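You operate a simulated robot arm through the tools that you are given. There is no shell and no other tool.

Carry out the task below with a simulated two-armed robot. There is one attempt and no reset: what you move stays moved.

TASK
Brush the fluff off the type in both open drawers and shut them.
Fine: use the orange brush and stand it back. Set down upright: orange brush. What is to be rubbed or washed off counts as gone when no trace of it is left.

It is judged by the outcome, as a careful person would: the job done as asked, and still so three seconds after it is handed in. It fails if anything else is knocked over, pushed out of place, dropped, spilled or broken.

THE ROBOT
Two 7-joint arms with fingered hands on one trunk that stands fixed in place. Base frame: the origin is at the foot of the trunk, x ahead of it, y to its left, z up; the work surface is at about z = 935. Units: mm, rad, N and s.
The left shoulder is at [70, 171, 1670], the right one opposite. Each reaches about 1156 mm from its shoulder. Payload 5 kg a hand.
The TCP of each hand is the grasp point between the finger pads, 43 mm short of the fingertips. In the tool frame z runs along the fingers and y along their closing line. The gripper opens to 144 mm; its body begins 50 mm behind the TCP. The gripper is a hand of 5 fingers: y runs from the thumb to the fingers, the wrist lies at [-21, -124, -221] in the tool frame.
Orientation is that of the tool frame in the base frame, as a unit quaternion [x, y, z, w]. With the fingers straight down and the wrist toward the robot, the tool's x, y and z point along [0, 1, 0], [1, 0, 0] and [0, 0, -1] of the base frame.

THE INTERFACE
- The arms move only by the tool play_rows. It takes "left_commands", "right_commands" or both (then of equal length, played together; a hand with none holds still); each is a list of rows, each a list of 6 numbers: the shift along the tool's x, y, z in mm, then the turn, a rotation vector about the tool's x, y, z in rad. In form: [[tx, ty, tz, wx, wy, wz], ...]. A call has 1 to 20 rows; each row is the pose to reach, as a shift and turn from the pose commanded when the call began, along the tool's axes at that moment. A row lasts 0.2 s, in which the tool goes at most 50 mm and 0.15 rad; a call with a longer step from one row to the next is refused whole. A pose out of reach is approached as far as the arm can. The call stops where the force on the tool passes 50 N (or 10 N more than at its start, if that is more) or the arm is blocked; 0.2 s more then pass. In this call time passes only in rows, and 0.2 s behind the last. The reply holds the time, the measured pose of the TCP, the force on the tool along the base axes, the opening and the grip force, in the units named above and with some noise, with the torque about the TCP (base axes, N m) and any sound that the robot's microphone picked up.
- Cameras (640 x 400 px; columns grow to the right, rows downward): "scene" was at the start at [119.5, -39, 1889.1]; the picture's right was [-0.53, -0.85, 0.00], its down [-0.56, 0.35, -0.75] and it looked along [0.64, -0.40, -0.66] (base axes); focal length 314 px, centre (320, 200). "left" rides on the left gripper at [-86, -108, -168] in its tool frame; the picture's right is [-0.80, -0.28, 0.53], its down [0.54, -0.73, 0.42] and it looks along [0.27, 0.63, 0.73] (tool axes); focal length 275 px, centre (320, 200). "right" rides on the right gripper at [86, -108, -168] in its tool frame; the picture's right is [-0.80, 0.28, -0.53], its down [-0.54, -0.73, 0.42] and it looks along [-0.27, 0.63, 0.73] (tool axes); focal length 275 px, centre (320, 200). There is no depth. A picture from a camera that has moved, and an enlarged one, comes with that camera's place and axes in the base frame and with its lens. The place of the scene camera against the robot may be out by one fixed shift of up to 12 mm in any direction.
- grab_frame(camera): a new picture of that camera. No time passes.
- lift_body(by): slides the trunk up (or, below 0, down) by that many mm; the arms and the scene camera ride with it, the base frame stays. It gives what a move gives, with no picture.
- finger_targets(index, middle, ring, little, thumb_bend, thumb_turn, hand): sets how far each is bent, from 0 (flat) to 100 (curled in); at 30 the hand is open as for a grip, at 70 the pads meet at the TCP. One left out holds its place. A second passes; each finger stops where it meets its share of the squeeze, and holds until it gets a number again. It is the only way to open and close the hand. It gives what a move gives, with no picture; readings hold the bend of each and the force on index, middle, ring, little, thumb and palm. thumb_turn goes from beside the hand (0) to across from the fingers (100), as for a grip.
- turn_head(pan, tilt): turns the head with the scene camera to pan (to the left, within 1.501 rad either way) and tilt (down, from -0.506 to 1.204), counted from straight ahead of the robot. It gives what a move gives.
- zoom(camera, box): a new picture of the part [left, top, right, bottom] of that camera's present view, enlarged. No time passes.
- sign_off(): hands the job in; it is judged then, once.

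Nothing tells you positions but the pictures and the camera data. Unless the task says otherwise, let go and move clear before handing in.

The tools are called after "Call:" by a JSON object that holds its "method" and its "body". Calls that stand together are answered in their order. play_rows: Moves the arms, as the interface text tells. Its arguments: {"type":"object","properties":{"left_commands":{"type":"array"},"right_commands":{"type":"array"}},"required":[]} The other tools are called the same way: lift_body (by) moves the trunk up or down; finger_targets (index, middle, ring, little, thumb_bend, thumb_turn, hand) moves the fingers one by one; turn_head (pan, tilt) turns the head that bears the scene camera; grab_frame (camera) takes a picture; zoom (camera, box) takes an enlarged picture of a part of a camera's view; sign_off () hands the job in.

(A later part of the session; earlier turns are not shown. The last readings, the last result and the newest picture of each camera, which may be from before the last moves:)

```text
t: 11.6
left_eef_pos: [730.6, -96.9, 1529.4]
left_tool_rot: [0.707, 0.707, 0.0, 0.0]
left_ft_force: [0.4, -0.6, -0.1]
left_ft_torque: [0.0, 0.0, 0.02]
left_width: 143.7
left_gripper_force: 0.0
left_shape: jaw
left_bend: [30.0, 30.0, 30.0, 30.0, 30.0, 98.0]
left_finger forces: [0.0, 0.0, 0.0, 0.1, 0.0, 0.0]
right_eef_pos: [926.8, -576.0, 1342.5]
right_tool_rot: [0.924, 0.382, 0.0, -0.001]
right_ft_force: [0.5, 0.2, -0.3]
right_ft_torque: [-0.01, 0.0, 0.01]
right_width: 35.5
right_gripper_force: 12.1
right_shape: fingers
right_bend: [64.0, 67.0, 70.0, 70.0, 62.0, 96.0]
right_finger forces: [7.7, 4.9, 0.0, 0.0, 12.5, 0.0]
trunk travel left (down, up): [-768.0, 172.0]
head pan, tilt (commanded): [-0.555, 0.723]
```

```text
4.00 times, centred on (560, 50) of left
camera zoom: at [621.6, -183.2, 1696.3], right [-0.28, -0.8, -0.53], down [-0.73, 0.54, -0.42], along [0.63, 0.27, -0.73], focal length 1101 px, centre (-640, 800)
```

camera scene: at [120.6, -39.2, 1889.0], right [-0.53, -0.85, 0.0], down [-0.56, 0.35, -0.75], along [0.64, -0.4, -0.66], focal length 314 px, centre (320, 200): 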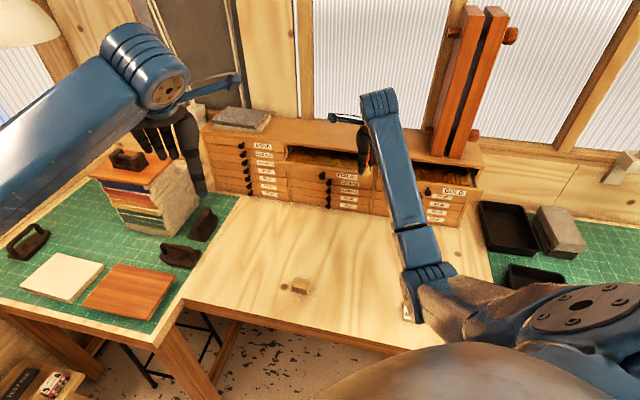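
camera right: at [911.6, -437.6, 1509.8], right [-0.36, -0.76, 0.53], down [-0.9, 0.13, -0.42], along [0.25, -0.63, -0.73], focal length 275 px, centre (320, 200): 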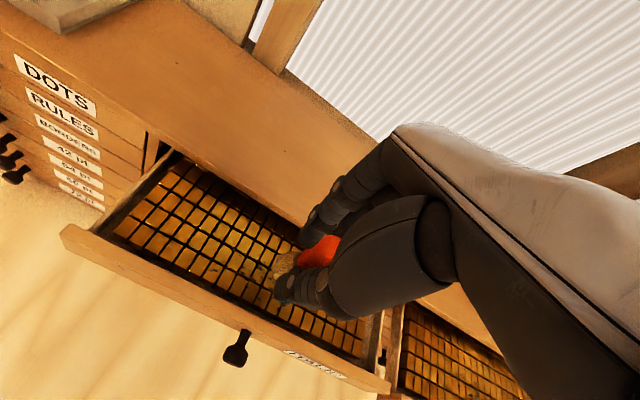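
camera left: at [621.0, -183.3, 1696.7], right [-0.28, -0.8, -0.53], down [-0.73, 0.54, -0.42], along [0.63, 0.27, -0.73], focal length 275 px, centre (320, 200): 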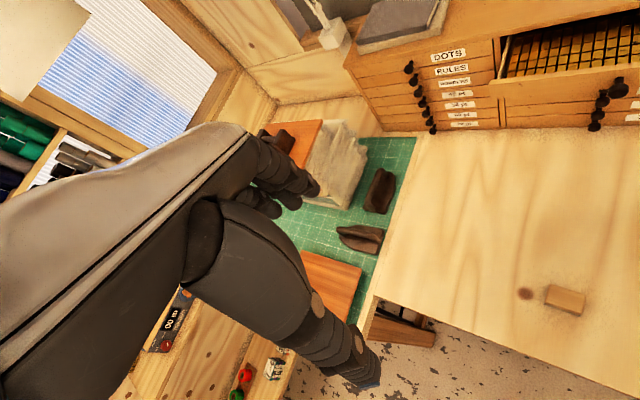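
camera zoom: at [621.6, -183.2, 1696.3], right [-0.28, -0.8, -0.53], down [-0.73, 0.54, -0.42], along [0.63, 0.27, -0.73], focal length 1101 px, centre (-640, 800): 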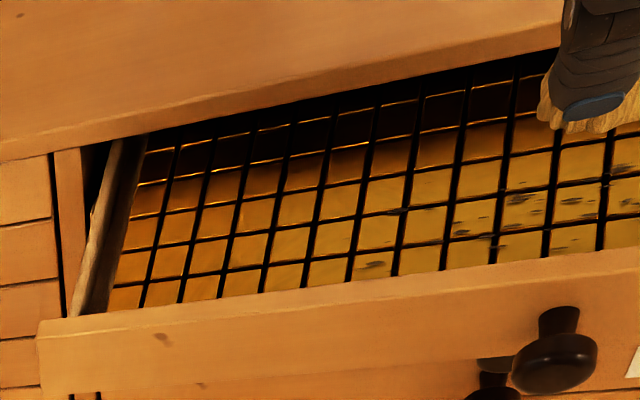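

The brush tuft is above the ITALIC type. I'll rotate the left wrist, which stays in place clear of everything, so its camera looks at this drawer from the side.

Call:
{"method": "play_rows", "body": {"left_commands": [[0, 0, 0, 0, 0, 0.125], [0, 0, 0, 0, 0, 0.25], [0, 0, 0, 0, 0, 0.375], [0, 0, 0, 0, 0, 0.5]]}}

Call:
{"method": "grab_frame", "body": {"camera": "left"}}

```text
t: 12.6
left_eef_pos: [727.7, -96.9, 1529.5]
left_tool_rot: [0.861, 0.509, 0.0, 0.0]
left_ft_force: [0.3, 0.1, -0.4]
left_ft_torque: [-0.04, 0.0, -0.01]
left_width: 143.7
left_gripper_force: 0.0
left_shape: jaw
left_bend: [30.0, 30.0, 30.0, 30.0, 30.0, 98.0]
left_finger forces: [0.0, 0.0, 0.0, 0.1, 0.1, 0.0]
right_eef_pos: [924.1, -575.5, 1343.0]
right_tool_rot: [0.924, 0.383, 0.0, -0.001]
right_ft_force: [0.4, -0.4, -0.9]
right_ft_torque: [-0.07, 0.02, 0.04]
right_width: 35.4
right_gripper_force: 12.3
right_shape: fingers
right_bend: [64.0, 67.0, 70.0, 70.0, 62.0, 96.0]
right_finger forces: [7.6, 4.9, 0.0, 0.0, 12.4, 0.0]
trunk travel left (down, up): [-768.0, 172.0]
head pan, tilt (commanded): [-0.555, 0.723]
```

```text
taken
camera left: at [592.1, -120.3, 1696.8], right [-0.63, -0.56, -0.53], down [-0.38, 0.82, -0.42], along [0.68, -0.07, -0.73], focal length 275 px, centre (320, 200)
```

left: 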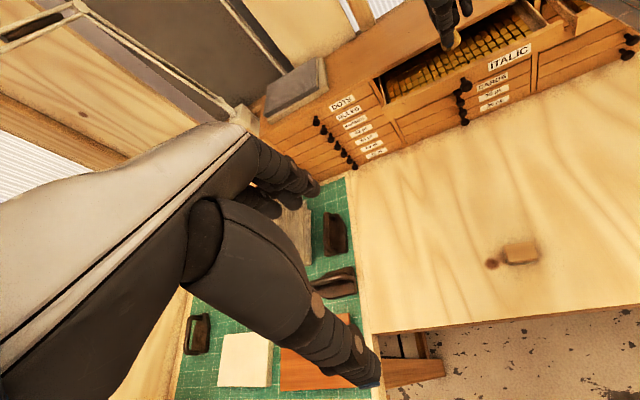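

Call:
{"method": "zoom", "body": {"camera": "left", "box": [370, 0, 560, 110]}}

Call:
{"method": "zoom", "body": {"camera": "left", "box": [410, 0, 530, 75]}}

```text
3.37 times, centred on (465, 55) of left
camera zoom: at [592.1, -120.3, 1696.8], right [-0.63, -0.56, -0.53], down [-0.38, 0.82, -0.42], along [0.68, -0.07, -0.73], focal length 927 px, centre (-168, 688)
```

zoom: 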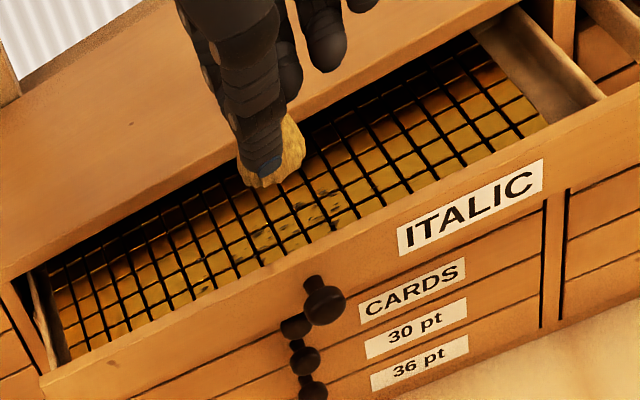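

```text
5.33 times, centred on (470, 38) of left
camera zoom: at [592.1, -120.3, 1696.8], right [-0.63, -0.56, -0.53], down [-0.38, 0.82, -0.42], along [0.68, -0.07, -0.73], focal length 1468 px, centre (-480, 1067)
```

zoom: 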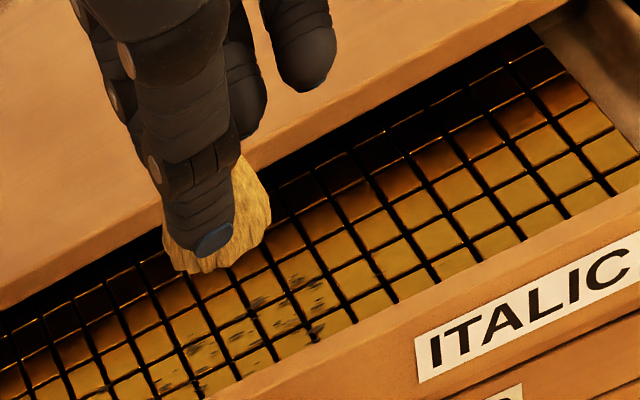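

The left camera gives a clear side view; the tuft is above the fluff and the fingertips stay above the tuft bottom. I'll lower carefully toward the type.

Call:
{"method": "play_rows", "body": {"right_commands": [[0, 0, 15, 0, 0, 0], [0, 0, 28, 0, 0, 0], [0, 0, 35, 0, 0, 0]]}}

Call:
{"method": "zoom", "body": {"camera": "left", "box": [410, 0, 530, 75]}}

Call:
{"method": "zoom", "body": {"camera": "right", "box": [180, 130, 420, 330]}}

```text
t: 13.4
left_eef_pos: [728.4, -96.0, 1529.7]
left_tool_rot: [0.86, 0.511, 0.001, 0.0]
left_ft_force: [-0.7, 0.1, 0.6]
left_ft_torque: [0.0, -0.01, 0.02]
left_width: 143.3
left_gripper_force: 0.0
left_shape: jaw
left_bend: [30.0, 30.0, 30.0, 30.0, 30.0, 98.0]
left_finger forces: [0.0, 0.0, 0.0, 0.0, 0.1, 0.0]
right_eef_pos: [925.1, -575.7, 1308.8]
right_tool_rot: [0.924, 0.382, 0.0, -0.001]
right_ft_force: [-0.3, -0.3, -0.3]
right_ft_torque: [0.0, 0.0, 0.02]
right_width: 35.7
right_gripper_force: 12.4
right_shape: fingers
right_bend: [64.0, 67.0, 70.0, 70.0, 62.0, 96.0]
right_finger forces: [7.6, 4.9, 0.0, 0.0, 12.5, 0.0]
trunk travel left (down, up): [-768.0, 172.0]
head pan, tilt (commanded): [-0.555, 0.723]
```

```text
5.33 times, centred on (470, 38) of left
camera zoom: at [592.5, -120.3, 1696.9], right [-0.63, -0.56, -0.53], down [-0.38, 0.82, -0.42], along [0.68, -0.07, -0.73], focal length 1468 px, centre (-480, 1067)
```

zoom: 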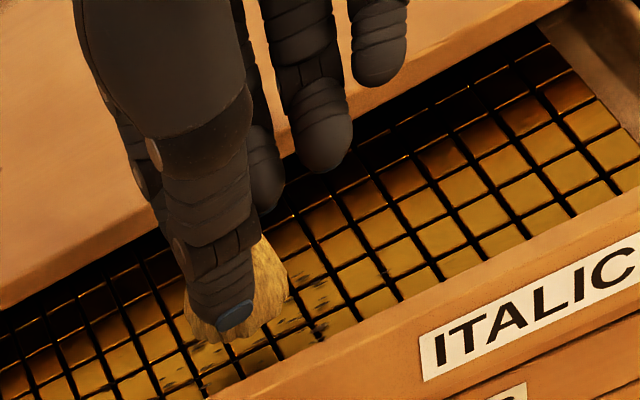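

```text
2.00 times, centred on (300, 230) of right
camera zoom: at [910.5, -437.4, 1476.1], right [-0.36, -0.76, 0.53], down [-0.9, 0.13, -0.42], along [0.25, -0.63, -0.73], focal length 551 px, centre (360, 140)
```

zoom: 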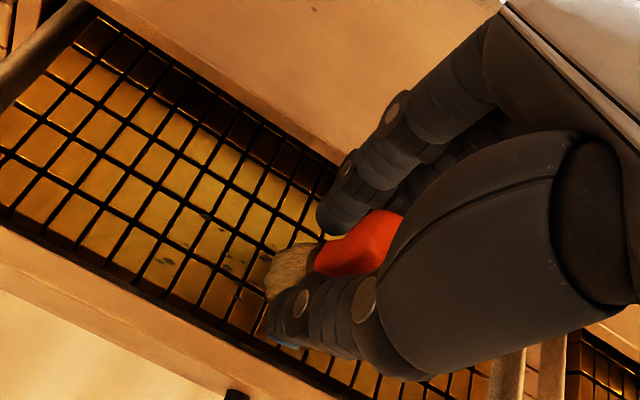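

Call:
{"method": "play_rows", "body": {"right_commands": [[0, 0, 4, 0, 0, 0], [0, 0, 8, 0, 0, 0]]}}

Call:
{"method": "zoom", "body": {"camera": "left", "box": [410, 0, 530, 75]}}

```text
t: 14.0
left_eef_pos: [728.8, -96.4, 1529.7]
left_tool_rot: [0.86, 0.51, 0.0, 0.0]
left_ft_force: [0.3, 0.6, -0.2]
left_ft_torque: [0.03, 0.01, 0.02]
left_width: 143.8
left_gripper_force: 0.1
left_shape: jaw
left_bend: [30.0, 30.0, 30.0, 30.0, 30.0, 98.0]
left_finger forces: [0.0, 0.0, 0.0, 0.0, 0.0, 0.0]
right_eef_pos: [925.6, -575.3, 1300.1]
right_tool_rot: [0.924, 0.382, 0.001, 0.0]
right_ft_force: [1.4, -0.4, 0.3]
right_ft_torque: [-0.01, -0.03, -0.02]
right_width: 35.4
right_gripper_force: 12.9
right_shape: fingers
right_bend: [64.0, 67.0, 70.0, 70.0, 62.0, 96.0]
right_finger forces: [7.5, 4.9, 0.0, 0.0, 12.6, 0.0]
trunk travel left (down, up): [-768.0, 172.0]
head pan, tilt (commanded): [-0.555, 0.723]
```

```text
5.33 times, centred on (470, 38) of left
camera zoom: at [592.7, -120.6, 1696.9], right [-0.63, -0.56, -0.53], down [-0.38, 0.82, -0.42], along [0.68, -0.07, -0.73], focal length 1468 px, centre (-480, 1067)
```

zoom: 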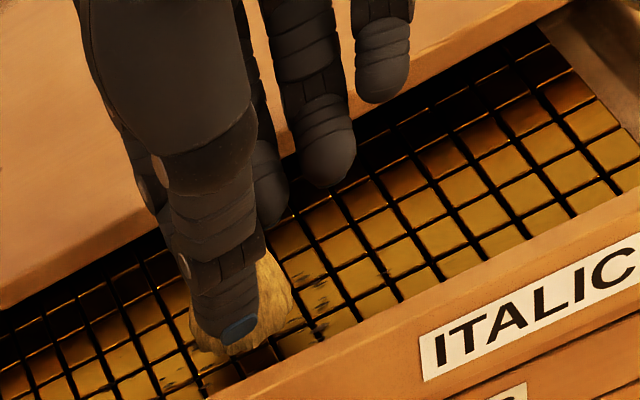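

Call:
{"method": "play_rows", "body": {"right_commands": [[0, 0, 3, 0, 0, 0], [0, 0, 6, 0, 0, 0]]}}

Call:
{"method": "zoom", "body": {"camera": "left", "box": [410, 0, 530, 75]}}

Call:
{"method": "zoom", "body": {"camera": "right", "box": [240, 180, 400, 300]}}

```text
t: 14.6
left_eef_pos: [729.7, -96.1, 1529.3]
left_tool_rot: [0.86, 0.51, 0.0, 0.0]
left_ft_force: [-0.4, 1.5, 0.2]
left_ft_torque: [0.01, -0.01, 0.01]
left_width: 143.7
left_gripper_force: 0.1
left_shape: jaw
left_bend: [30.0, 30.0, 30.0, 30.0, 30.0, 98.0]
left_finger forces: [0.1, 0.0, 0.0, 0.0, 0.1, 0.1]
right_eef_pos: [925.6, -575.7, 1296.0]
right_tool_rot: [0.924, 0.382, -0.001, -0.001]
right_ft_force: [-0.6, -0.9, 0.0]
right_ft_torque: [0.06, 0.02, 0.01]
right_width: 35.8
right_gripper_force: 11.9
right_shape: fingers
right_bend: [64.0, 67.0, 70.0, 70.0, 62.0, 96.0]
right_finger forces: [7.6, 4.9, 0.0, 0.0, 12.5, 0.0]
trunk travel left (down, up): [-768.0, 172.0]
head pan, tilt (commanded): [-0.555, 0.723]
```

```text
5.33 times, centred on (470, 38) of left
camera zoom: at [592.7, -120.6, 1696.8], right [-0.63, -0.56, -0.53], down [-0.38, 0.82, -0.42], along [0.68, -0.07, -0.73], focal length 1468 px, centre (-480, 1067)
```

zoom: 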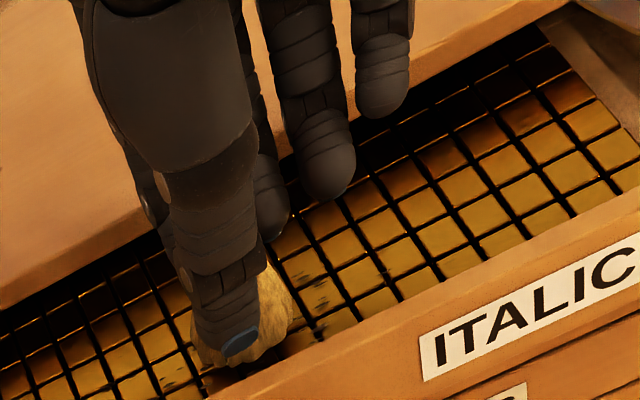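

```text
3.33 times, centred on (320, 240) of right
camera zoom: at [911.5, -438.6, 1462.3], right [-0.36, -0.76, 0.53], down [-0.9, 0.13, -0.42], along [0.25, -0.63, -0.73], focal length 918 px, centre (320, 67)
```

zoom: 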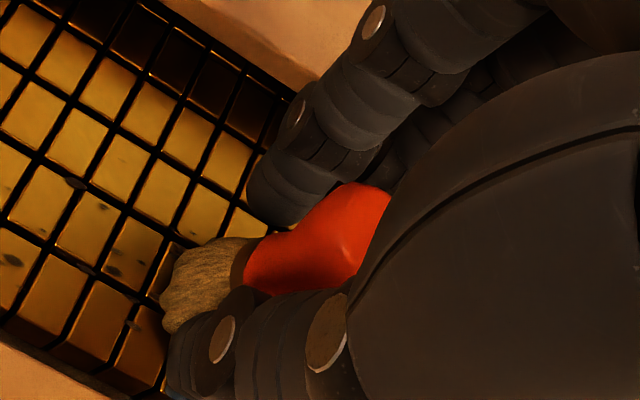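

Call:
{"method": "play_rows", "body": {"right_commands": [[0, 0, 2, 0, 0, 0], [0, 0, 4, 0, 0, 0]]}}

Call:
{"method": "zoom", "body": {"camera": "right", "box": [240, 180, 400, 300]}}

```text
t: 15.2
left_eef_pos: [727.9, -96.0, 1529.1]
left_tool_rot: [0.86, 0.511, 0.0, 0.0]
left_ft_force: [0.3, -0.3, 0.0]
left_ft_torque: [0.01, 0.02, -0.01]
left_width: 143.7
left_gripper_force: 0.2
left_shape: jaw
left_bend: [30.0, 30.0, 30.0, 30.0, 30.0, 98.0]
left_finger forces: [0.1, 0.1, 0.0, 0.1, 0.1, 0.1]
right_eef_pos: [925.6, -576.5, 1290.8]
right_tool_rot: [0.924, 0.383, 0.001, 0.0]
right_ft_force: [-0.1, -0.2, 0.9]
right_ft_torque: [0.03, 0.02, 0.01]
right_width: 35.2
right_gripper_force: 13.0
right_shape: fingers
right_bend: [64.0, 67.0, 70.0, 70.0, 62.0, 96.0]
right_finger forces: [7.8, 5.0, 0.0, 0.1, 12.8, 0.0]
trunk travel left (down, up): [-768.0, 172.0]
head pan, tilt (commanded): [-0.555, 0.723]
```

```text
3.33 times, centred on (320, 240) of right
camera zoom: at [910.7, -438.9, 1458.4], right [-0.36, -0.76, 0.53], down [-0.9, 0.13, -0.42], along [0.25, -0.63, -0.73], focal length 918 px, centre (320, 67)
```

zoom: 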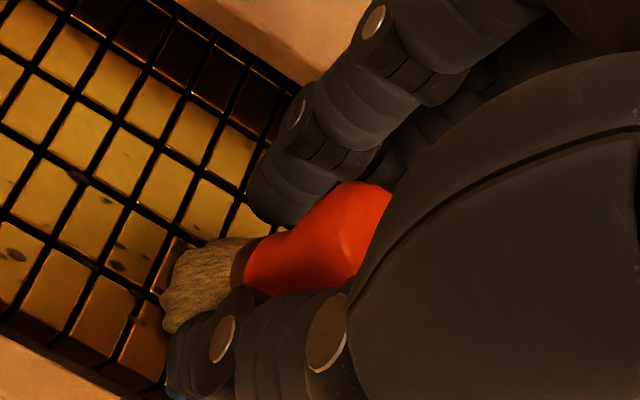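

Call:
{"method": "play_rows", "body": {"right_commands": [[0, 0, 2, 0, 0, 0], [0, 0, 4, 0, 0, 0]]}}

Call:
{"method": "zoom", "body": {"camera": "right", "box": [240, 180, 400, 300]}}

Call:
{"method": "zoom", "body": {"camera": "left", "box": [430, 20, 510, 70]}}

```text
t: 15.8
left_eef_pos: [727.3, -95.0, 1531.0]
left_tool_rot: [0.86, 0.511, 0.0, 0.0]
left_ft_force: [-0.2, 0.2, 0.1]
left_ft_torque: [0.01, 0.0, -0.02]
left_width: 143.7
left_gripper_force: 0.0
left_shape: jaw
left_bend: [30.0, 30.0, 30.0, 30.0, 30.0, 98.0]
left_finger forces: [0.1, 0.0, 0.0, 0.0, 0.1, 0.1]
right_eef_pos: [925.6, -575.7, 1289.7]
right_tool_rot: [0.924, 0.383, 0.002, 0.001]
right_ft_force: [1.1, -0.4, 11.3]
right_ft_torque: [0.22, 0.07, 0.03]
right_width: 35.3
right_gripper_force: 14.9
right_shape: fingers
right_bend: [64.0, 67.0, 70.0, 70.0, 63.0, 96.0]
right_finger forces: [9.5, 6.1, 0.0, 0.0, 14.3, 0.0]
trunk travel left (down, up): [-768.0, 172.0]
head pan, tilt (commanded): [-0.555, 0.723]
```

```text
3.33 times, centred on (320, 240) of right
camera zoom: at [909.3, -438.4, 1457.0], right [-0.36, -0.76, 0.53], down [-0.9, 0.13, -0.43], along [0.26, -0.63, -0.73], focal length 918 px, centre (320, 67)
```

zoom: 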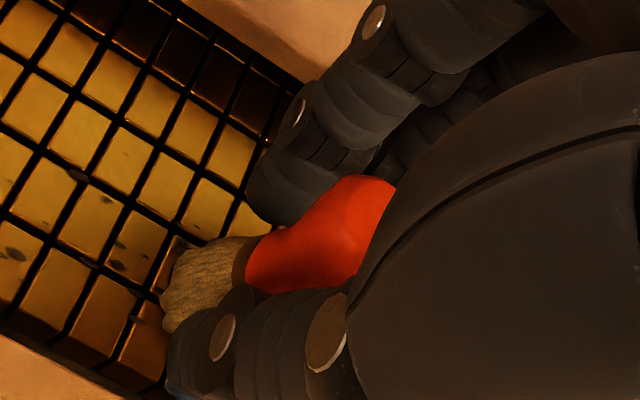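

```text
8.00 times, centred on (470, 45) of left
camera zoom: at [590.8, -119.3, 1697.9], right [-0.63, -0.56, -0.53], down [-0.38, 0.82, -0.42], along [0.68, -0.07, -0.73], focal length 2202 px, centre (-880, 1440)
```

zoom: 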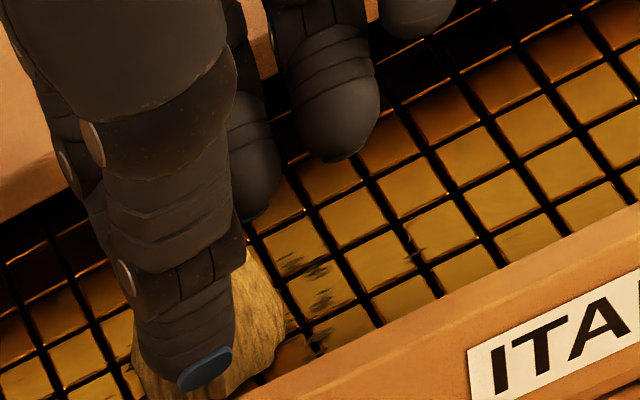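

Contact with the type came at commanded z≈1290 (11 N after pressing 2–3 mm too far). I'll ease up so the tuft just touches lightly.

Call:
{"method": "play_rows", "body": {"right_commands": [[0, 0, -2, 0, 0, 0]]}}

```text
t: 16.2
left_eef_pos: [727.9, -96.3, 1529.5]
left_tool_rot: [0.86, 0.51, 0.0, 0.001]
left_ft_force: [-0.2, -0.9, 0.4]
left_ft_torque: [0.03, 0.01, 0.0]
left_width: 144.0
left_gripper_force: 0.0
left_shape: jaw
left_bend: [30.0, 30.0, 30.0, 30.0, 30.0, 98.0]
left_finger forces: [0.1, 0.0, 0.0, 0.0, 0.0, 0.1]
right_eef_pos: [925.1, -575.8, 1289.5]
right_tool_rot: [0.924, 0.382, 0.0, 0.0]
right_ft_force: [0.4, 0.3, 9.9]
right_ft_torque: [0.15, 0.09, 0.0]
right_width: 35.0
right_gripper_force: 14.4
right_shape: fingers
right_bend: [64.0, 67.0, 70.0, 70.0, 63.0, 96.0]
right_finger forces: [8.8, 5.7, 0.0, 0.0, 14.3, 0.1]
trunk travel left (down, up): [-768.0, 172.0]
head pan, tilt (commanded): [-0.555, 0.723]
```

Call:
{"method": "play_rows", "body": {"right_commands": [[0, 0, -2, 0, 0, 0]]}}

```text
t: 16.6
left_eef_pos: [727.4, -95.0, 1529.7]
left_tool_rot: [0.86, 0.511, 0.001, 0.0]
left_ft_force: [-0.4, -0.6, -0.8]
left_ft_torque: [0.03, -0.04, 0.01]
left_width: 143.8
left_gripper_force: 0.2
left_shape: jaw
left_bend: [30.0, 30.0, 30.0, 30.0, 30.0, 98.0]
left_finger forces: [0.0, 0.1, 0.0, 0.0, 0.0, 0.1]
right_eef_pos: [923.8, -575.6, 1290.5]
right_tool_rot: [0.924, 0.383, -0.001, -0.002]
right_ft_force: [0.9, 0.5, 3.4]
right_ft_torque: [0.14, 0.08, 0.02]
right_width: 35.3
right_gripper_force: 13.7
right_shape: fingers
right_bend: [64.0, 67.0, 70.0, 70.0, 63.0, 96.0]
right_finger forces: [8.2, 5.0, 0.0, 0.1, 14.0, 0.0]
trunk travel left (down, up): [-768.0, 172.0]
head pan, tilt (commanded): [-0.555, 0.723]
```

Light contact of about 3 N. I'll make a first sideways stroke to the left and back, and watch the forces.

Call:
{"method": "play_rows", "body": {"right_commands": [[15, 0, 0, 0, 0, 0], [32, 0, 0, 0, 0, 0], [50, 0, 0, 0, 0, 0], [68, 0, 0, 0, 0, 0], [80, 0, 0, 0, 0, 0]]}}

Call:
{"method": "zoom", "body": {"camera": "right", "box": [180, 150, 420, 330]}}

Call:
{"method": "zoom", "body": {"camera": "left", "box": [400, 0, 528, 80]}}

```text
t: 17.8
left_eef_pos: [728.8, -96.1, 1529.5]
left_tool_rot: [0.86, 0.511, 0.0, -0.001]
left_ft_force: [-0.6, 0.5, 0.1]
left_ft_torque: [-0.01, 0.04, 0.03]
left_width: 143.6
left_gripper_force: 0.1
left_shape: jaw
left_bend: [30.0, 30.0, 30.0, 30.0, 30.0, 98.0]
left_finger forces: [0.0, 0.0, 0.0, 0.1, 0.1, 0.0]
right_eef_pos: [982.9, -521.8, 1290.8]
right_tool_rot: [0.924, 0.383, 0.0, 0.0]
right_ft_force: [0.3, -0.2, -0.4]
right_ft_torque: [0.01, 0.07, 0.0]
right_width: 35.3
right_gripper_force: 12.7
right_shape: fingers
right_bend: [64.0, 67.0, 70.0, 70.0, 63.0, 96.0]
right_finger forces: [8.0, 5.0, 0.1, 0.0, 13.0, 0.1]
trunk travel left (down, up): [-768.0, 172.0]
head pan, tilt (commanded): [-0.555, 0.723]
```

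```text
2.22 times, centred on (300, 240) of right
camera zoom: at [967.1, -382.5, 1458.2], right [-0.36, -0.76, 0.53], down [-0.9, 0.13, -0.42], along [0.25, -0.63, -0.73], focal length 612 px, centre (364, 111)
```

zoom: 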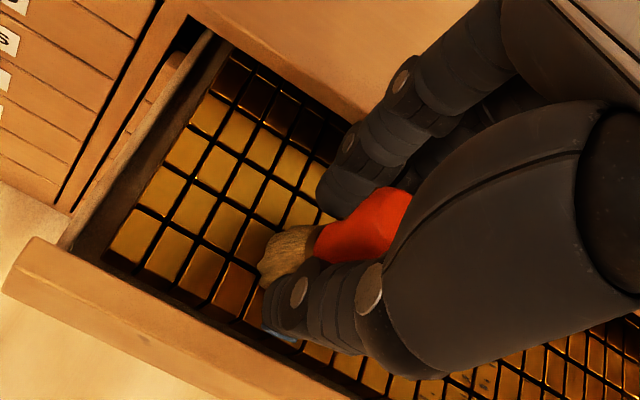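

```text
5.00 times, centred on (464, 40) of left
camera zoom: at [593.2, -120.0, 1696.6], right [-0.63, -0.56, -0.53], down [-0.38, 0.82, -0.42], along [0.68, -0.07, -0.73], focal length 1376 px, centre (-400, 1000)
```

zoom: 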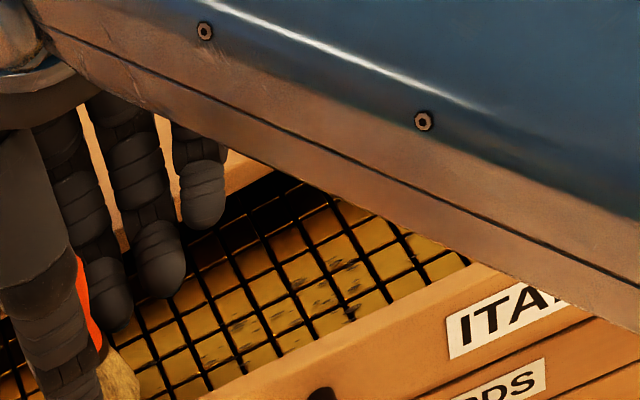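

Call:
{"method": "play_rows", "body": {"right_commands": [[-15, 0, 1, 0, 0, 0], [-32, 0, 1, 0, 0, 0], [-50, 0, 1, 0, 0, 0], [-68, 0, 1, 0, 0, 0], [-86, 0, 1, 0, 0, 0], [-104, 0, 1, 0, 0, 0], [-122, 0, 1, 0, 0, 0], [-140, 0, 1, 0, 0, 0], [-160, 0, 1, 0, 0, 0]]}}

Call:
{"method": "zoom", "body": {"camera": "right", "box": [80, 60, 340, 260]}}

Call:
{"method": "zoom", "body": {"camera": "left", "box": [400, 0, 528, 80]}}

```text
t: 19.8
left_eef_pos: [727.2, -96.8, 1529.4]
left_tool_rot: [0.86, 0.51, 0.001, 0.0]
left_ft_force: [0.0, -0.2, 1.1]
left_ft_torque: [-0.03, -0.02, 0.02]
left_width: 143.7
left_gripper_force: 0.2
left_shape: jaw
left_bend: [30.0, 30.0, 30.0, 30.0, 30.0, 98.0]
left_finger forces: [0.0, 0.1, 0.1, 0.0, 0.0, 0.1]
right_eef_pos: [867.1, -632.9, 1290.5]
right_tool_rot: [0.924, 0.383, 0.001, -0.001]
right_ft_force: [1.3, 0.2, 1.0]
right_ft_torque: [0.02, -0.05, -0.04]
right_width: 35.6
right_gripper_force: 12.4
right_shape: fingers
right_bend: [64.0, 67.0, 70.0, 70.0, 63.0, 96.0]
right_finger forces: [8.4, 4.5, 0.0, 0.1, 12.6, 0.0]
trunk travel left (down, up): [-768.0, 172.0]
head pan, tilt (commanded): [-0.555, 0.723]
```

```text
2.00 times, centred on (210, 160) of right
camera zoom: at [852.7, -495.1, 1458.2], right [-0.36, -0.76, 0.53], down [-0.9, 0.13, -0.42], along [0.25, -0.63, -0.73], focal length 551 px, centre (540, 280)
```

zoom: 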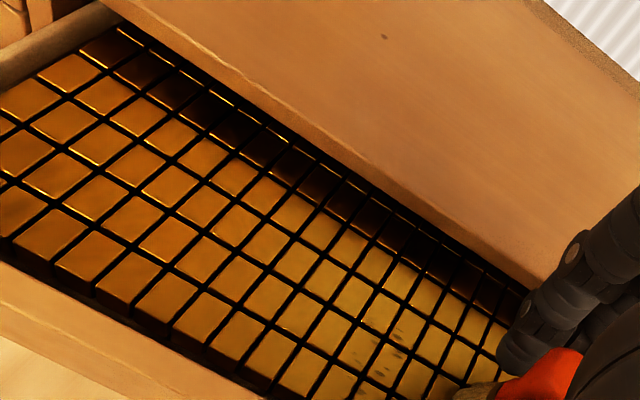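

```text
5.00 times, centred on (464, 40) of left
camera zoom: at [591.3, -121.2, 1697.3], right [-0.63, -0.56, -0.53], down [-0.38, 0.82, -0.42], along [0.68, -0.06, -0.73], focal length 1376 px, centre (-400, 1000)
```

zoom: 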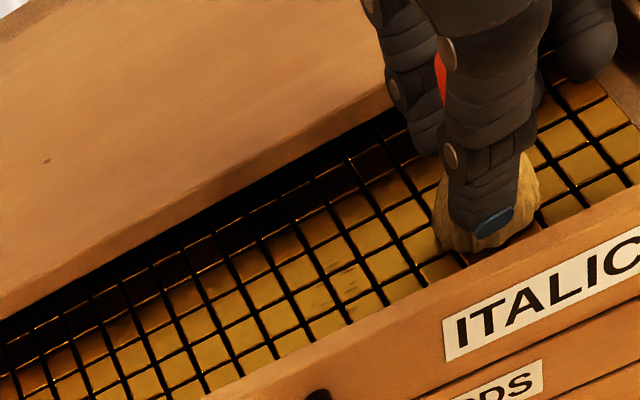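

The brush works: most of the fluff along that stroke is gone, with traces remaining. I'll make further overlapping strokes nearer the front and further back.

Call:
{"method": "play_rows", "body": {"right_commands": [[0, -8, 1, 0, 0, 0], [18, -8, 1, 0, 0, 0], [36, -8, 1, 0, 0, 0], [54, -8, 1, 0, 0, 0], [72, -8, 1, 0, 0, 0], [90, -8, 1, 0, 0, 0], [108, -8, 1, 0, 0, 0], [126, -8, 1, 0, 0, 0], [144, -8, 1, 0, 0, 0], [162, -8, 1, 0, 0, 0], [162, 8, 1, 0, 0, 0], [144, 8, 1, 0, 0, 0], [126, 8, 1, 0, 0, 0], [108, 8, 1, 0, 0, 0], [90, 8, 1, 0, 0, 0], [72, 8, 1, 0, 0, 0], [54, 8, 1, 0, 0, 0], [36, 8, 1, 0, 0, 0], [18, 8, 1, 0, 0, 0], [0, 8, 1, 0, 0, 0]]}}

Call:
{"method": "zoom", "body": {"camera": "right", "box": [80, 60, 340, 260]}}

Call:
{"method": "zoom", "body": {"camera": "left", "box": [400, 0, 528, 80]}}

```text
t: 24.0
left_eef_pos: [727.3, -95.9, 1530.4]
left_tool_rot: [0.86, 0.511, 0.0, 0.001]
left_ft_force: [0.6, -0.1, 0.7]
left_ft_torque: [0.01, 0.0, 0.0]
left_width: 143.6
left_gripper_force: 0.1
left_shape: jaw
left_bend: [30.0, 30.0, 30.0, 30.0, 30.0, 98.0]
left_finger forces: [0.0, 0.0, 0.0, 0.0, 0.0, 0.0]
right_eef_pos: [874.9, -638.2, 1289.3]
right_tool_rot: [0.924, 0.383, 0.0, 0.0]
right_ft_force: [1.7, 1.6, 6.8]
right_ft_torque: [0.16, -0.06, -0.05]
right_width: 35.4
right_gripper_force: 13.3
right_shape: fingers
right_bend: [64.0, 67.0, 70.0, 70.0, 64.0, 95.0]
right_finger forces: [9.1, 4.1, 0.1, 0.0, 13.6, 0.0]
trunk travel left (down, up): [-768.0, 172.0]
head pan, tilt (commanded): [-0.555, 0.723]
```

```text
2.00 times, centred on (210, 160) of right
camera zoom: at [859.2, -499.7, 1457.1], right [-0.36, -0.76, 0.53], down [-0.9, 0.13, -0.42], along [0.25, -0.63, -0.73], focal length 551 px, centre (540, 280)
```

zoom: 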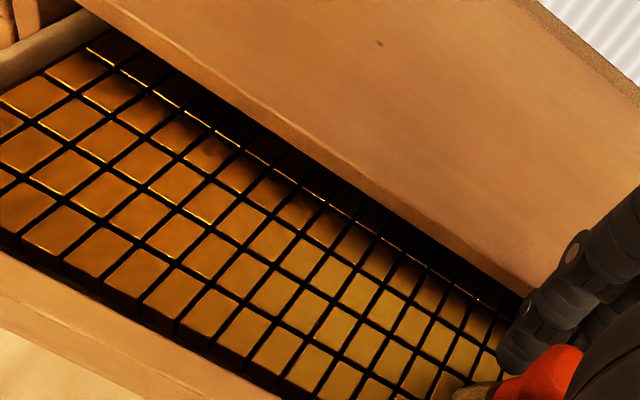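

```text
5.00 times, centred on (464, 40) of left
camera zoom: at [591.0, -120.3, 1697.5], right [-0.63, -0.56, -0.53], down [-0.38, 0.82, -0.42], along [0.68, -0.07, -0.73], focal length 1376 px, centre (-400, 1000)
```

zoom: 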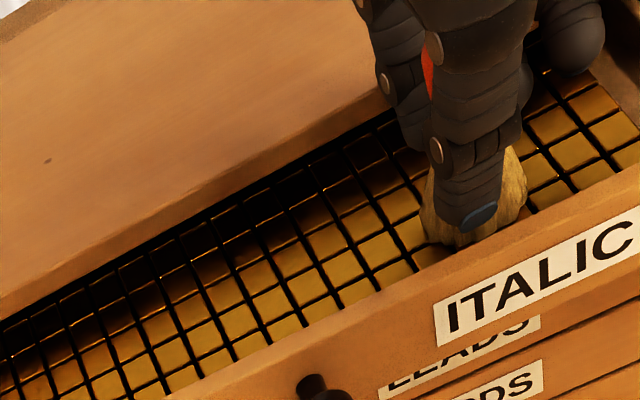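

The visible fluff is gone, and the drawer slid in by roughly 10 mm from the drag. I'll lift off and inspect closely for traces.

Call:
{"method": "play_rows", "body": {"right_commands": [[0, 0, -30, 0, 0, 0], [-10, -30, -50, 0, 0, 0], [-50, -50, -55, 0, 0, 0], [-90, -70, -55, 0, 0, 0]]}}

Call:
{"method": "zoom", "body": {"camera": "right", "box": [60, 60, 220, 160]}}

Call:
{"method": "zoom", "body": {"camera": "right", "box": [170, 110, 330, 210]}}

Call:
{"method": "zoom", "body": {"camera": "left", "box": [370, 0, 498, 80]}}

Call:
{"method": "zoom", "body": {"camera": "left", "box": [440, 0, 568, 80]}}

```text
t: 25.0
left_eef_pos: [728.4, -99.4, 1529.1]
left_tool_rot: [0.86, 0.511, 0.0, 0.0]
left_ft_force: [-0.1, -0.7, 0.4]
left_ft_torque: [0.04, -0.07, 0.01]
left_width: 143.9
left_gripper_force: 0.1
left_shape: jaw
left_bend: [30.0, 30.0, 30.0, 30.0, 30.0, 98.0]
left_finger forces: [0.0, 0.0, 0.0, 0.0, 0.0, 0.0]
right_eef_pos: [760.7, -652.1, 1341.2]
right_tool_rot: [0.924, 0.383, 0.001, -0.001]
right_ft_force: [0.2, 0.0, -0.3]
right_ft_torque: [0.02, -0.01, 0.01]
right_width: 35.5
right_gripper_force: 12.6
right_shape: fingers
right_bend: [64.0, 67.0, 70.0, 70.0, 63.0, 96.0]
right_finger forces: [7.9, 4.8, 0.0, 0.0, 12.8, 0.0]
trunk travel left (down, up): [-768.0, 172.0]
head pan, tilt (commanded): [-0.555, 0.723]
```

```text
4.00 times, centred on (140, 110) of right
camera zoom: at [746.0, -515.3, 1508.8], right [-0.36, -0.77, 0.53], down [-0.9, 0.13, -0.42], along [0.26, -0.63, -0.73], focal length 1101 px, centre (1040, 560)
```

zoom: 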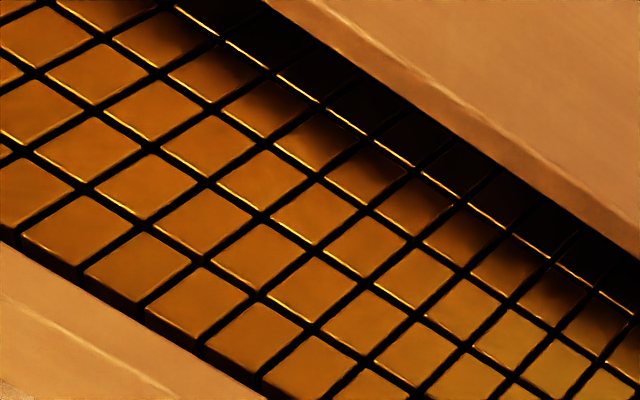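

```text
4.00 times, centred on (250, 160) of right
camera zoom: at [746.0, -515.3, 1508.8], right [-0.36, -0.77, 0.53], down [-0.9, 0.13, -0.42], along [0.26, -0.63, -0.73], focal length 1101 px, centre (600, 360)
```

zoom: 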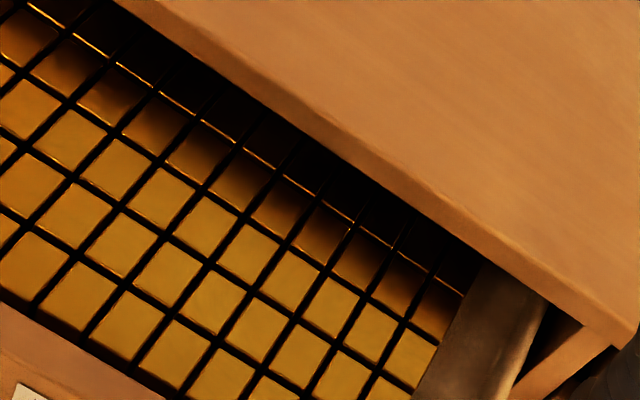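

```text
5.00 times, centred on (434, 40) of left
camera zoom: at [590.7, -122.7, 1697.5], right [-0.63, -0.56, -0.54], down [-0.38, 0.82, -0.42], along [0.68, -0.06, -0.73], focal length 1376 px, centre (-250, 1000)
```

zoom: 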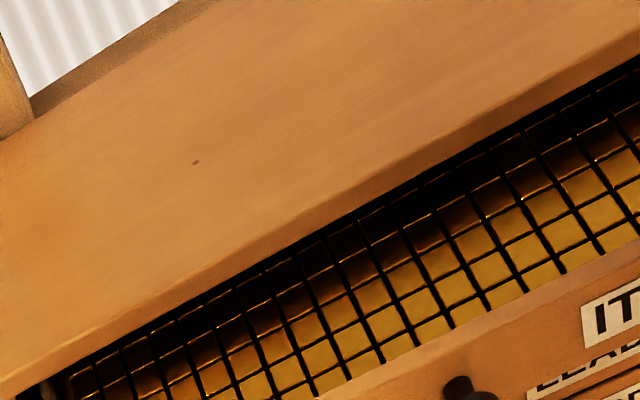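

```text
5.00 times, centred on (504, 40) of left
camera zoom: at [590.7, -122.7, 1697.5], right [-0.63, -0.56, -0.54], down [-0.38, 0.82, -0.42], along [0.68, -0.06, -0.73], focal length 1376 px, centre (-600, 1000)
```

zoom: 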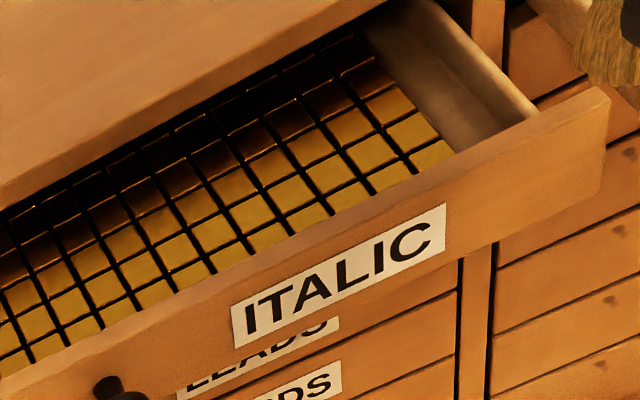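

Call:
{"method": "zoom", "body": {"camera": "right", "box": [100, 90, 180, 140]}}

Call:
{"method": "zoom", "body": {"camera": "right", "box": [150, 110, 230, 160]}}

Call:
{"method": "zoom", "body": {"camera": "right", "box": [200, 140, 280, 200]}}

Call:
{"method": "zoom", "body": {"camera": "right", "box": [30, 60, 110, 120]}}

```text
8.00 times, centred on (140, 115) of right
camera zoom: at [746.0, -515.3, 1508.8], right [-0.36, -0.77, 0.53], down [-0.9, 0.13, -0.42], along [0.26, -0.63, -0.73], focal length 2202 px, centre (1760, 880)
```

zoom: 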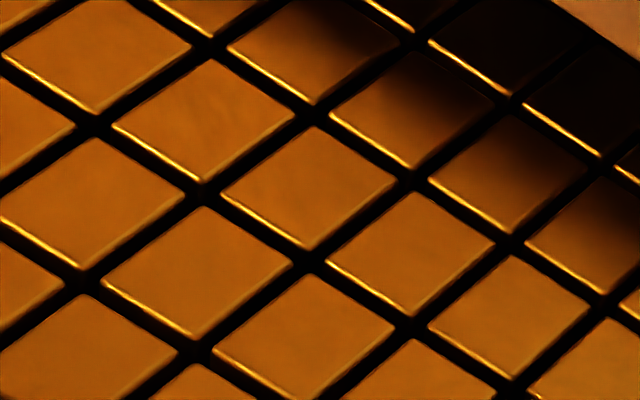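

```text
8.00 times, centred on (190, 135) of right
camera zoom: at [746.0, -515.3, 1508.8], right [-0.36, -0.77, 0.53], down [-0.9, 0.13, -0.42], along [0.26, -0.63, -0.73], focal length 2202 px, centre (1360, 720)
```

zoom: 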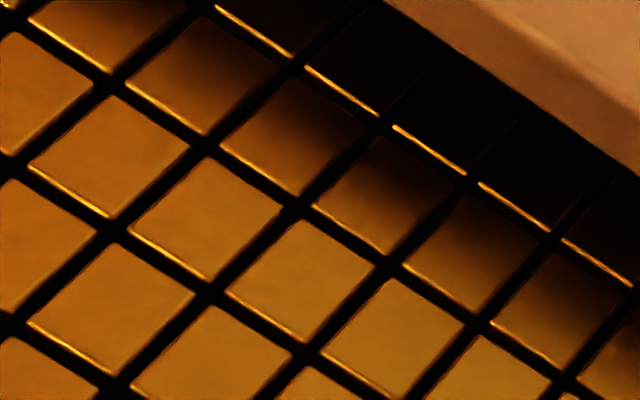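

```text
6.67 times, centred on (240, 170) of right
camera zoom: at [746.0, -515.3, 1508.8], right [-0.36, -0.77, 0.53], down [-0.9, 0.13, -0.42], along [0.26, -0.63, -0.73], focal length 1835 px, centre (853, 400)
```

zoom: 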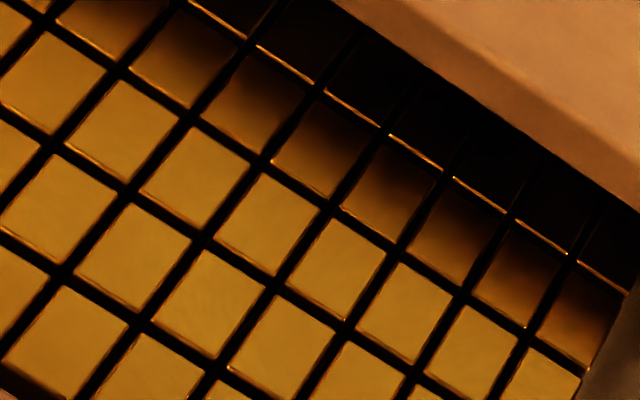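

```text
6.67 times, centred on (70, 90) of right
camera zoom: at [746.0, -515.3, 1508.8], right [-0.36, -0.77, 0.53], down [-0.9, 0.13, -0.42], along [0.26, -0.63, -0.73], focal length 1835 px, centre (1987, 933)
```

zoom: 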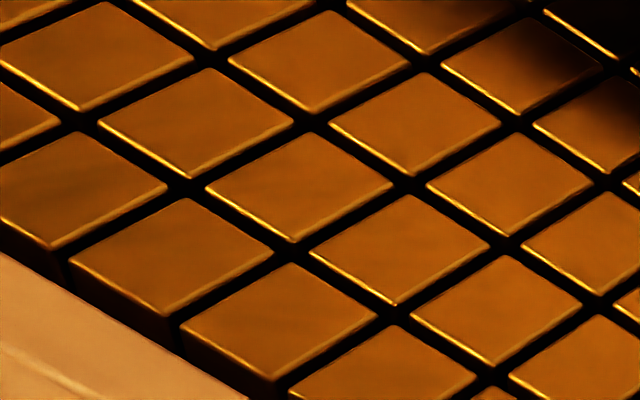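

ITALIC looks clean at high zoom. Next I'll move the right hand to the right in front of BOLD (clear of the tall posts on the cabinet) to look at that drawer.

Call:
{"method": "play_rows", "body": {"right_commands": [[-40, -20, 0, 0, 0, 0], [-86, -40, 0, 0, 0, 0], [-132, -40, 0, 0, 0, 0], [-178, -40, 0, 0, 0, 0], [-224, -40, 0, 0, 0, 0], [-270, -40, 0, 0, 0, 0], [-305, -40, 0, 0, 0, 0], [-322, -40, 0, 0, 0, 0]]}}

Call:
{"method": "grab_frame", "body": {"camera": "right"}}

Call:
{"method": "grab_frame", "body": {"camera": "scene"}}

Call:
{"method": "zoom", "body": {"camera": "right", "box": [80, 60, 320, 210]}}

```text
refused: row 2 steps farther than a row can; nothing moved
```

```text
taken
camera right: at [746.0, -515.3, 1508.8], right [-0.36, -0.77, 0.53], down [-0.9, 0.13, -0.42], along [0.26, -0.63, -0.73], focal length 275 px, centre (320, 200)
```

right: 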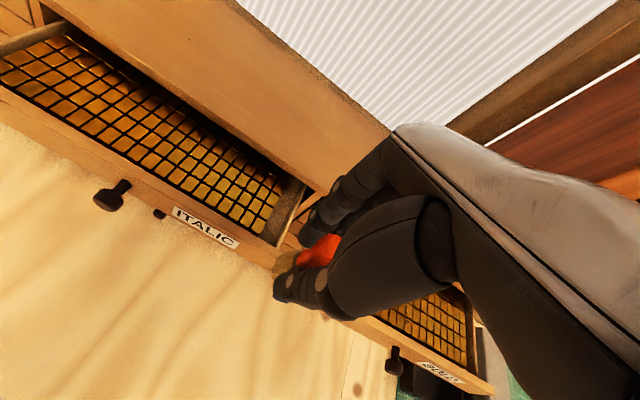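

```text
taken
camera scene: at [117.9, -41.7, 1889.1], right [-0.53, -0.85, 0.0], down [-0.56, 0.35, -0.75], along [0.64, -0.39, -0.66], focal length 314 px, centre (320, 200)
```

scene: 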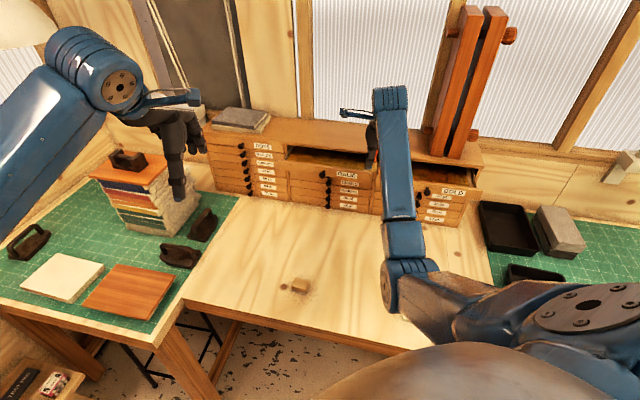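

```text
2.67 times, centred on (200, 135) of right
camera zoom: at [746.0, -515.3, 1508.8], right [-0.36, -0.77, 0.53], down [-0.9, 0.13, -0.42], along [0.26, -0.63, -0.73], focal length 734 px, centre (640, 373)
```

zoom: 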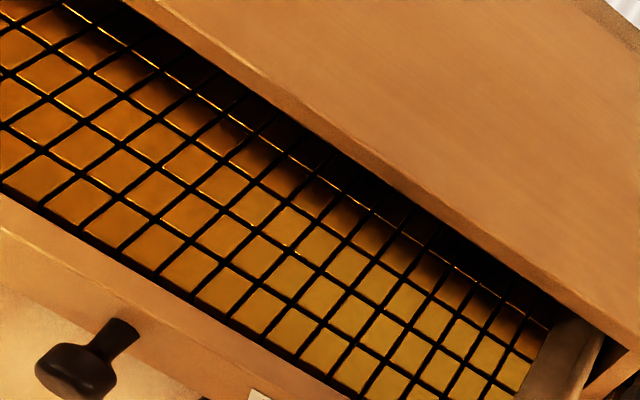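

That call was refused for one slightly long step and nothing moved. I'll repeat it with smaller steps.

Call:
{"method": "play_rows", "body": {"right_commands": [[-40, -20, 0, 0, 0, 0], [-80, -40, 0, 0, 0, 0], [-125, -40, 0, 0, 0, 0], [-170, -40, 0, 0, 0, 0], [-215, -40, 0, 0, 0, 0], [-260, -40, 0, 0, 0, 0], [-300, -40, 0, 0, 0, 0], [-322, -40, 0, 0, 0, 0]]}}

Call:
{"method": "grab_frame", "body": {"camera": "right"}}

Call:
{"method": "grab_frame", "body": {"camera": "scene"}}

Call:
{"method": "zoom", "body": {"camera": "right", "box": [80, 60, 320, 210]}}

```text
t: 26.8
left_eef_pos: [728.4, -97.0, 1529.7]
left_tool_rot: [0.86, 0.511, 0.0, 0.0]
left_ft_force: [0.0, 0.5, -0.4]
left_ft_torque: [0.02, -0.04, -0.02]
left_width: 143.9
left_gripper_force: 0.0
left_shape: jaw
left_bend: [30.0, 30.0, 30.0, 30.0, 30.0, 98.0]
left_finger forces: [0.0, 0.0, 0.0, 0.0, 0.1, 0.0]
right_eef_pos: [504.8, -851.6, 1344.4]
right_tool_rot: [0.924, 0.383, -0.001, 0.0]
right_ft_force: [0.5, -0.2, -0.9]
right_ft_torque: [0.0, 0.03, 0.02]
right_width: 35.8
right_gripper_force: 12.3
right_shape: fingers
right_bend: [64.0, 67.0, 70.0, 70.0, 63.0, 96.0]
right_finger forces: [7.9, 4.8, 0.1, 0.0, 12.6, 0.0]
trunk travel left (down, up): [-768.0, 172.0]
head pan, tilt (commanded): [-0.555, 0.723]
```

```text
taken
camera right: at [489.2, -714.7, 1512.5], right [-0.36, -0.76, 0.53], down [-0.9, 0.13, -0.42], along [0.25, -0.63, -0.73], focal length 275 px, centre (320, 200)
```

right: 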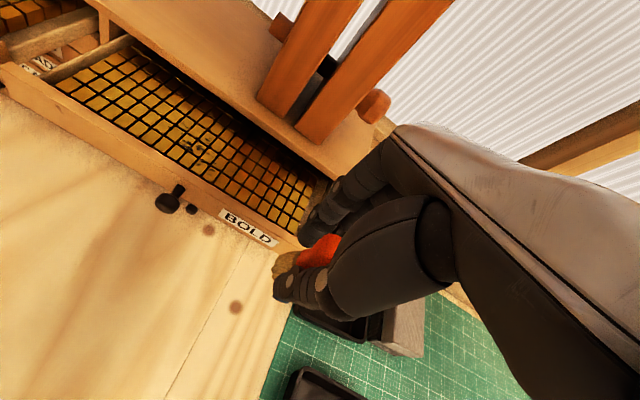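

```text
taken
camera scene: at [119.1, -39.6, 1889.1], right [-0.53, -0.85, 0.0], down [-0.56, 0.35, -0.75], along [0.64, -0.4, -0.66], focal length 314 px, centre (320, 200)
```

scene: 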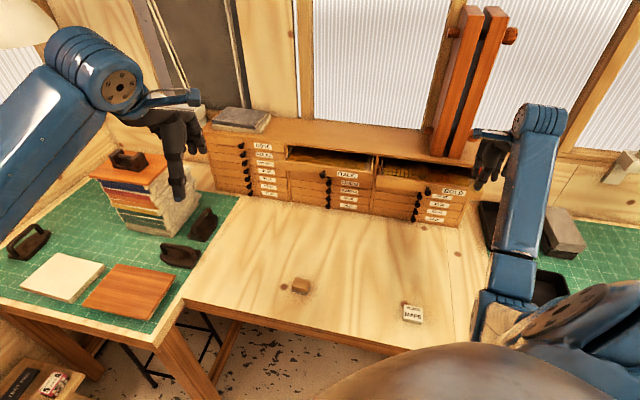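

```text
2.67 times, centred on (200, 135) of right
camera zoom: at [489.2, -714.7, 1512.5], right [-0.36, -0.76, 0.53], down [-0.9, 0.13, -0.42], along [0.25, -0.63, -0.73], focal length 734 px, centre (640, 373)
```

zoom: 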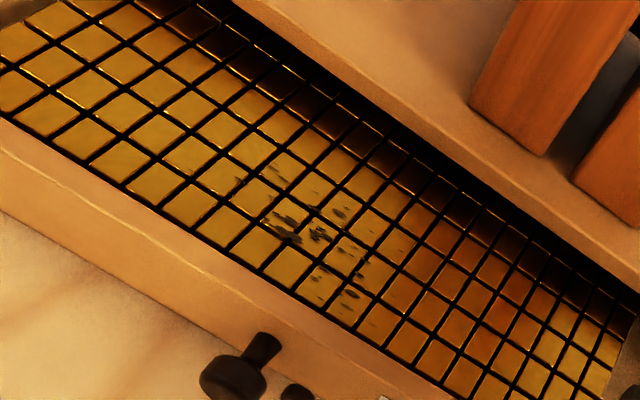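

BOLD fluff spans about q 57…142, and the tall posts stand about 40 mm behind the cabinet's front edge. I'll check the posts and their peg before bringing the hand in.

Call:
{"method": "zoom", "body": {"camera": "right", "box": [230, 0, 470, 150]}}

Call:
{"method": "zoom", "body": {"camera": "scene", "box": [400, 0, 560, 220]}}

Call:
{"method": "zoom", "body": {"camera": "scene", "box": [370, 120, 498, 200]}}

```text
2.67 times, centred on (350, 75) of right
camera zoom: at [489.2, -714.7, 1512.5], right [-0.36, -0.76, 0.53], down [-0.9, 0.13, -0.42], along [0.25, -0.63, -0.73], focal length 734 px, centre (240, 533)
```

zoom: 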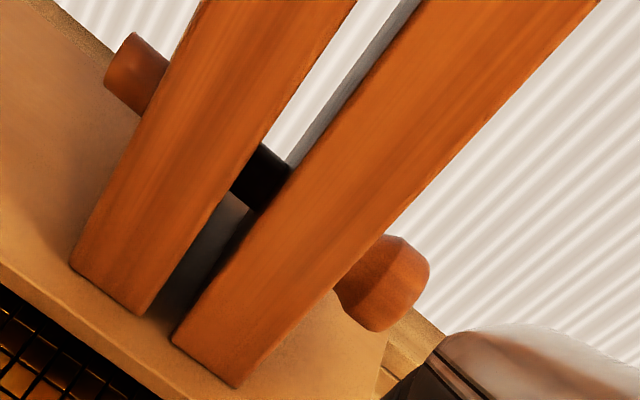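

```text
1.82 times, centred on (480, 110) of scene
camera zoom: at [119.1, -39.6, 1889.1], right [-0.53, -0.85, 0.0], down [-0.56, 0.35, -0.75], along [0.64, -0.4, -0.66], focal length 571 px, centre (29, 364)
```

zoom: 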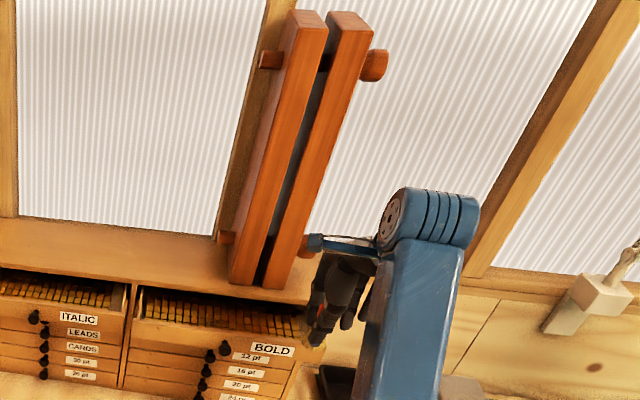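

```text
5.00 times, centred on (434, 160) of scene
camera zoom: at [119.1, -39.6, 1889.1], right [-0.53, -0.85, 0.0], down [-0.56, 0.35, -0.75], along [0.64, -0.4, -0.66], focal length 1570 px, centre (-250, 400)
```

zoom: 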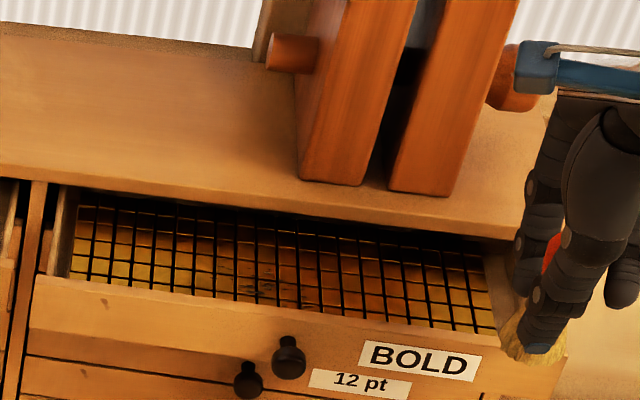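

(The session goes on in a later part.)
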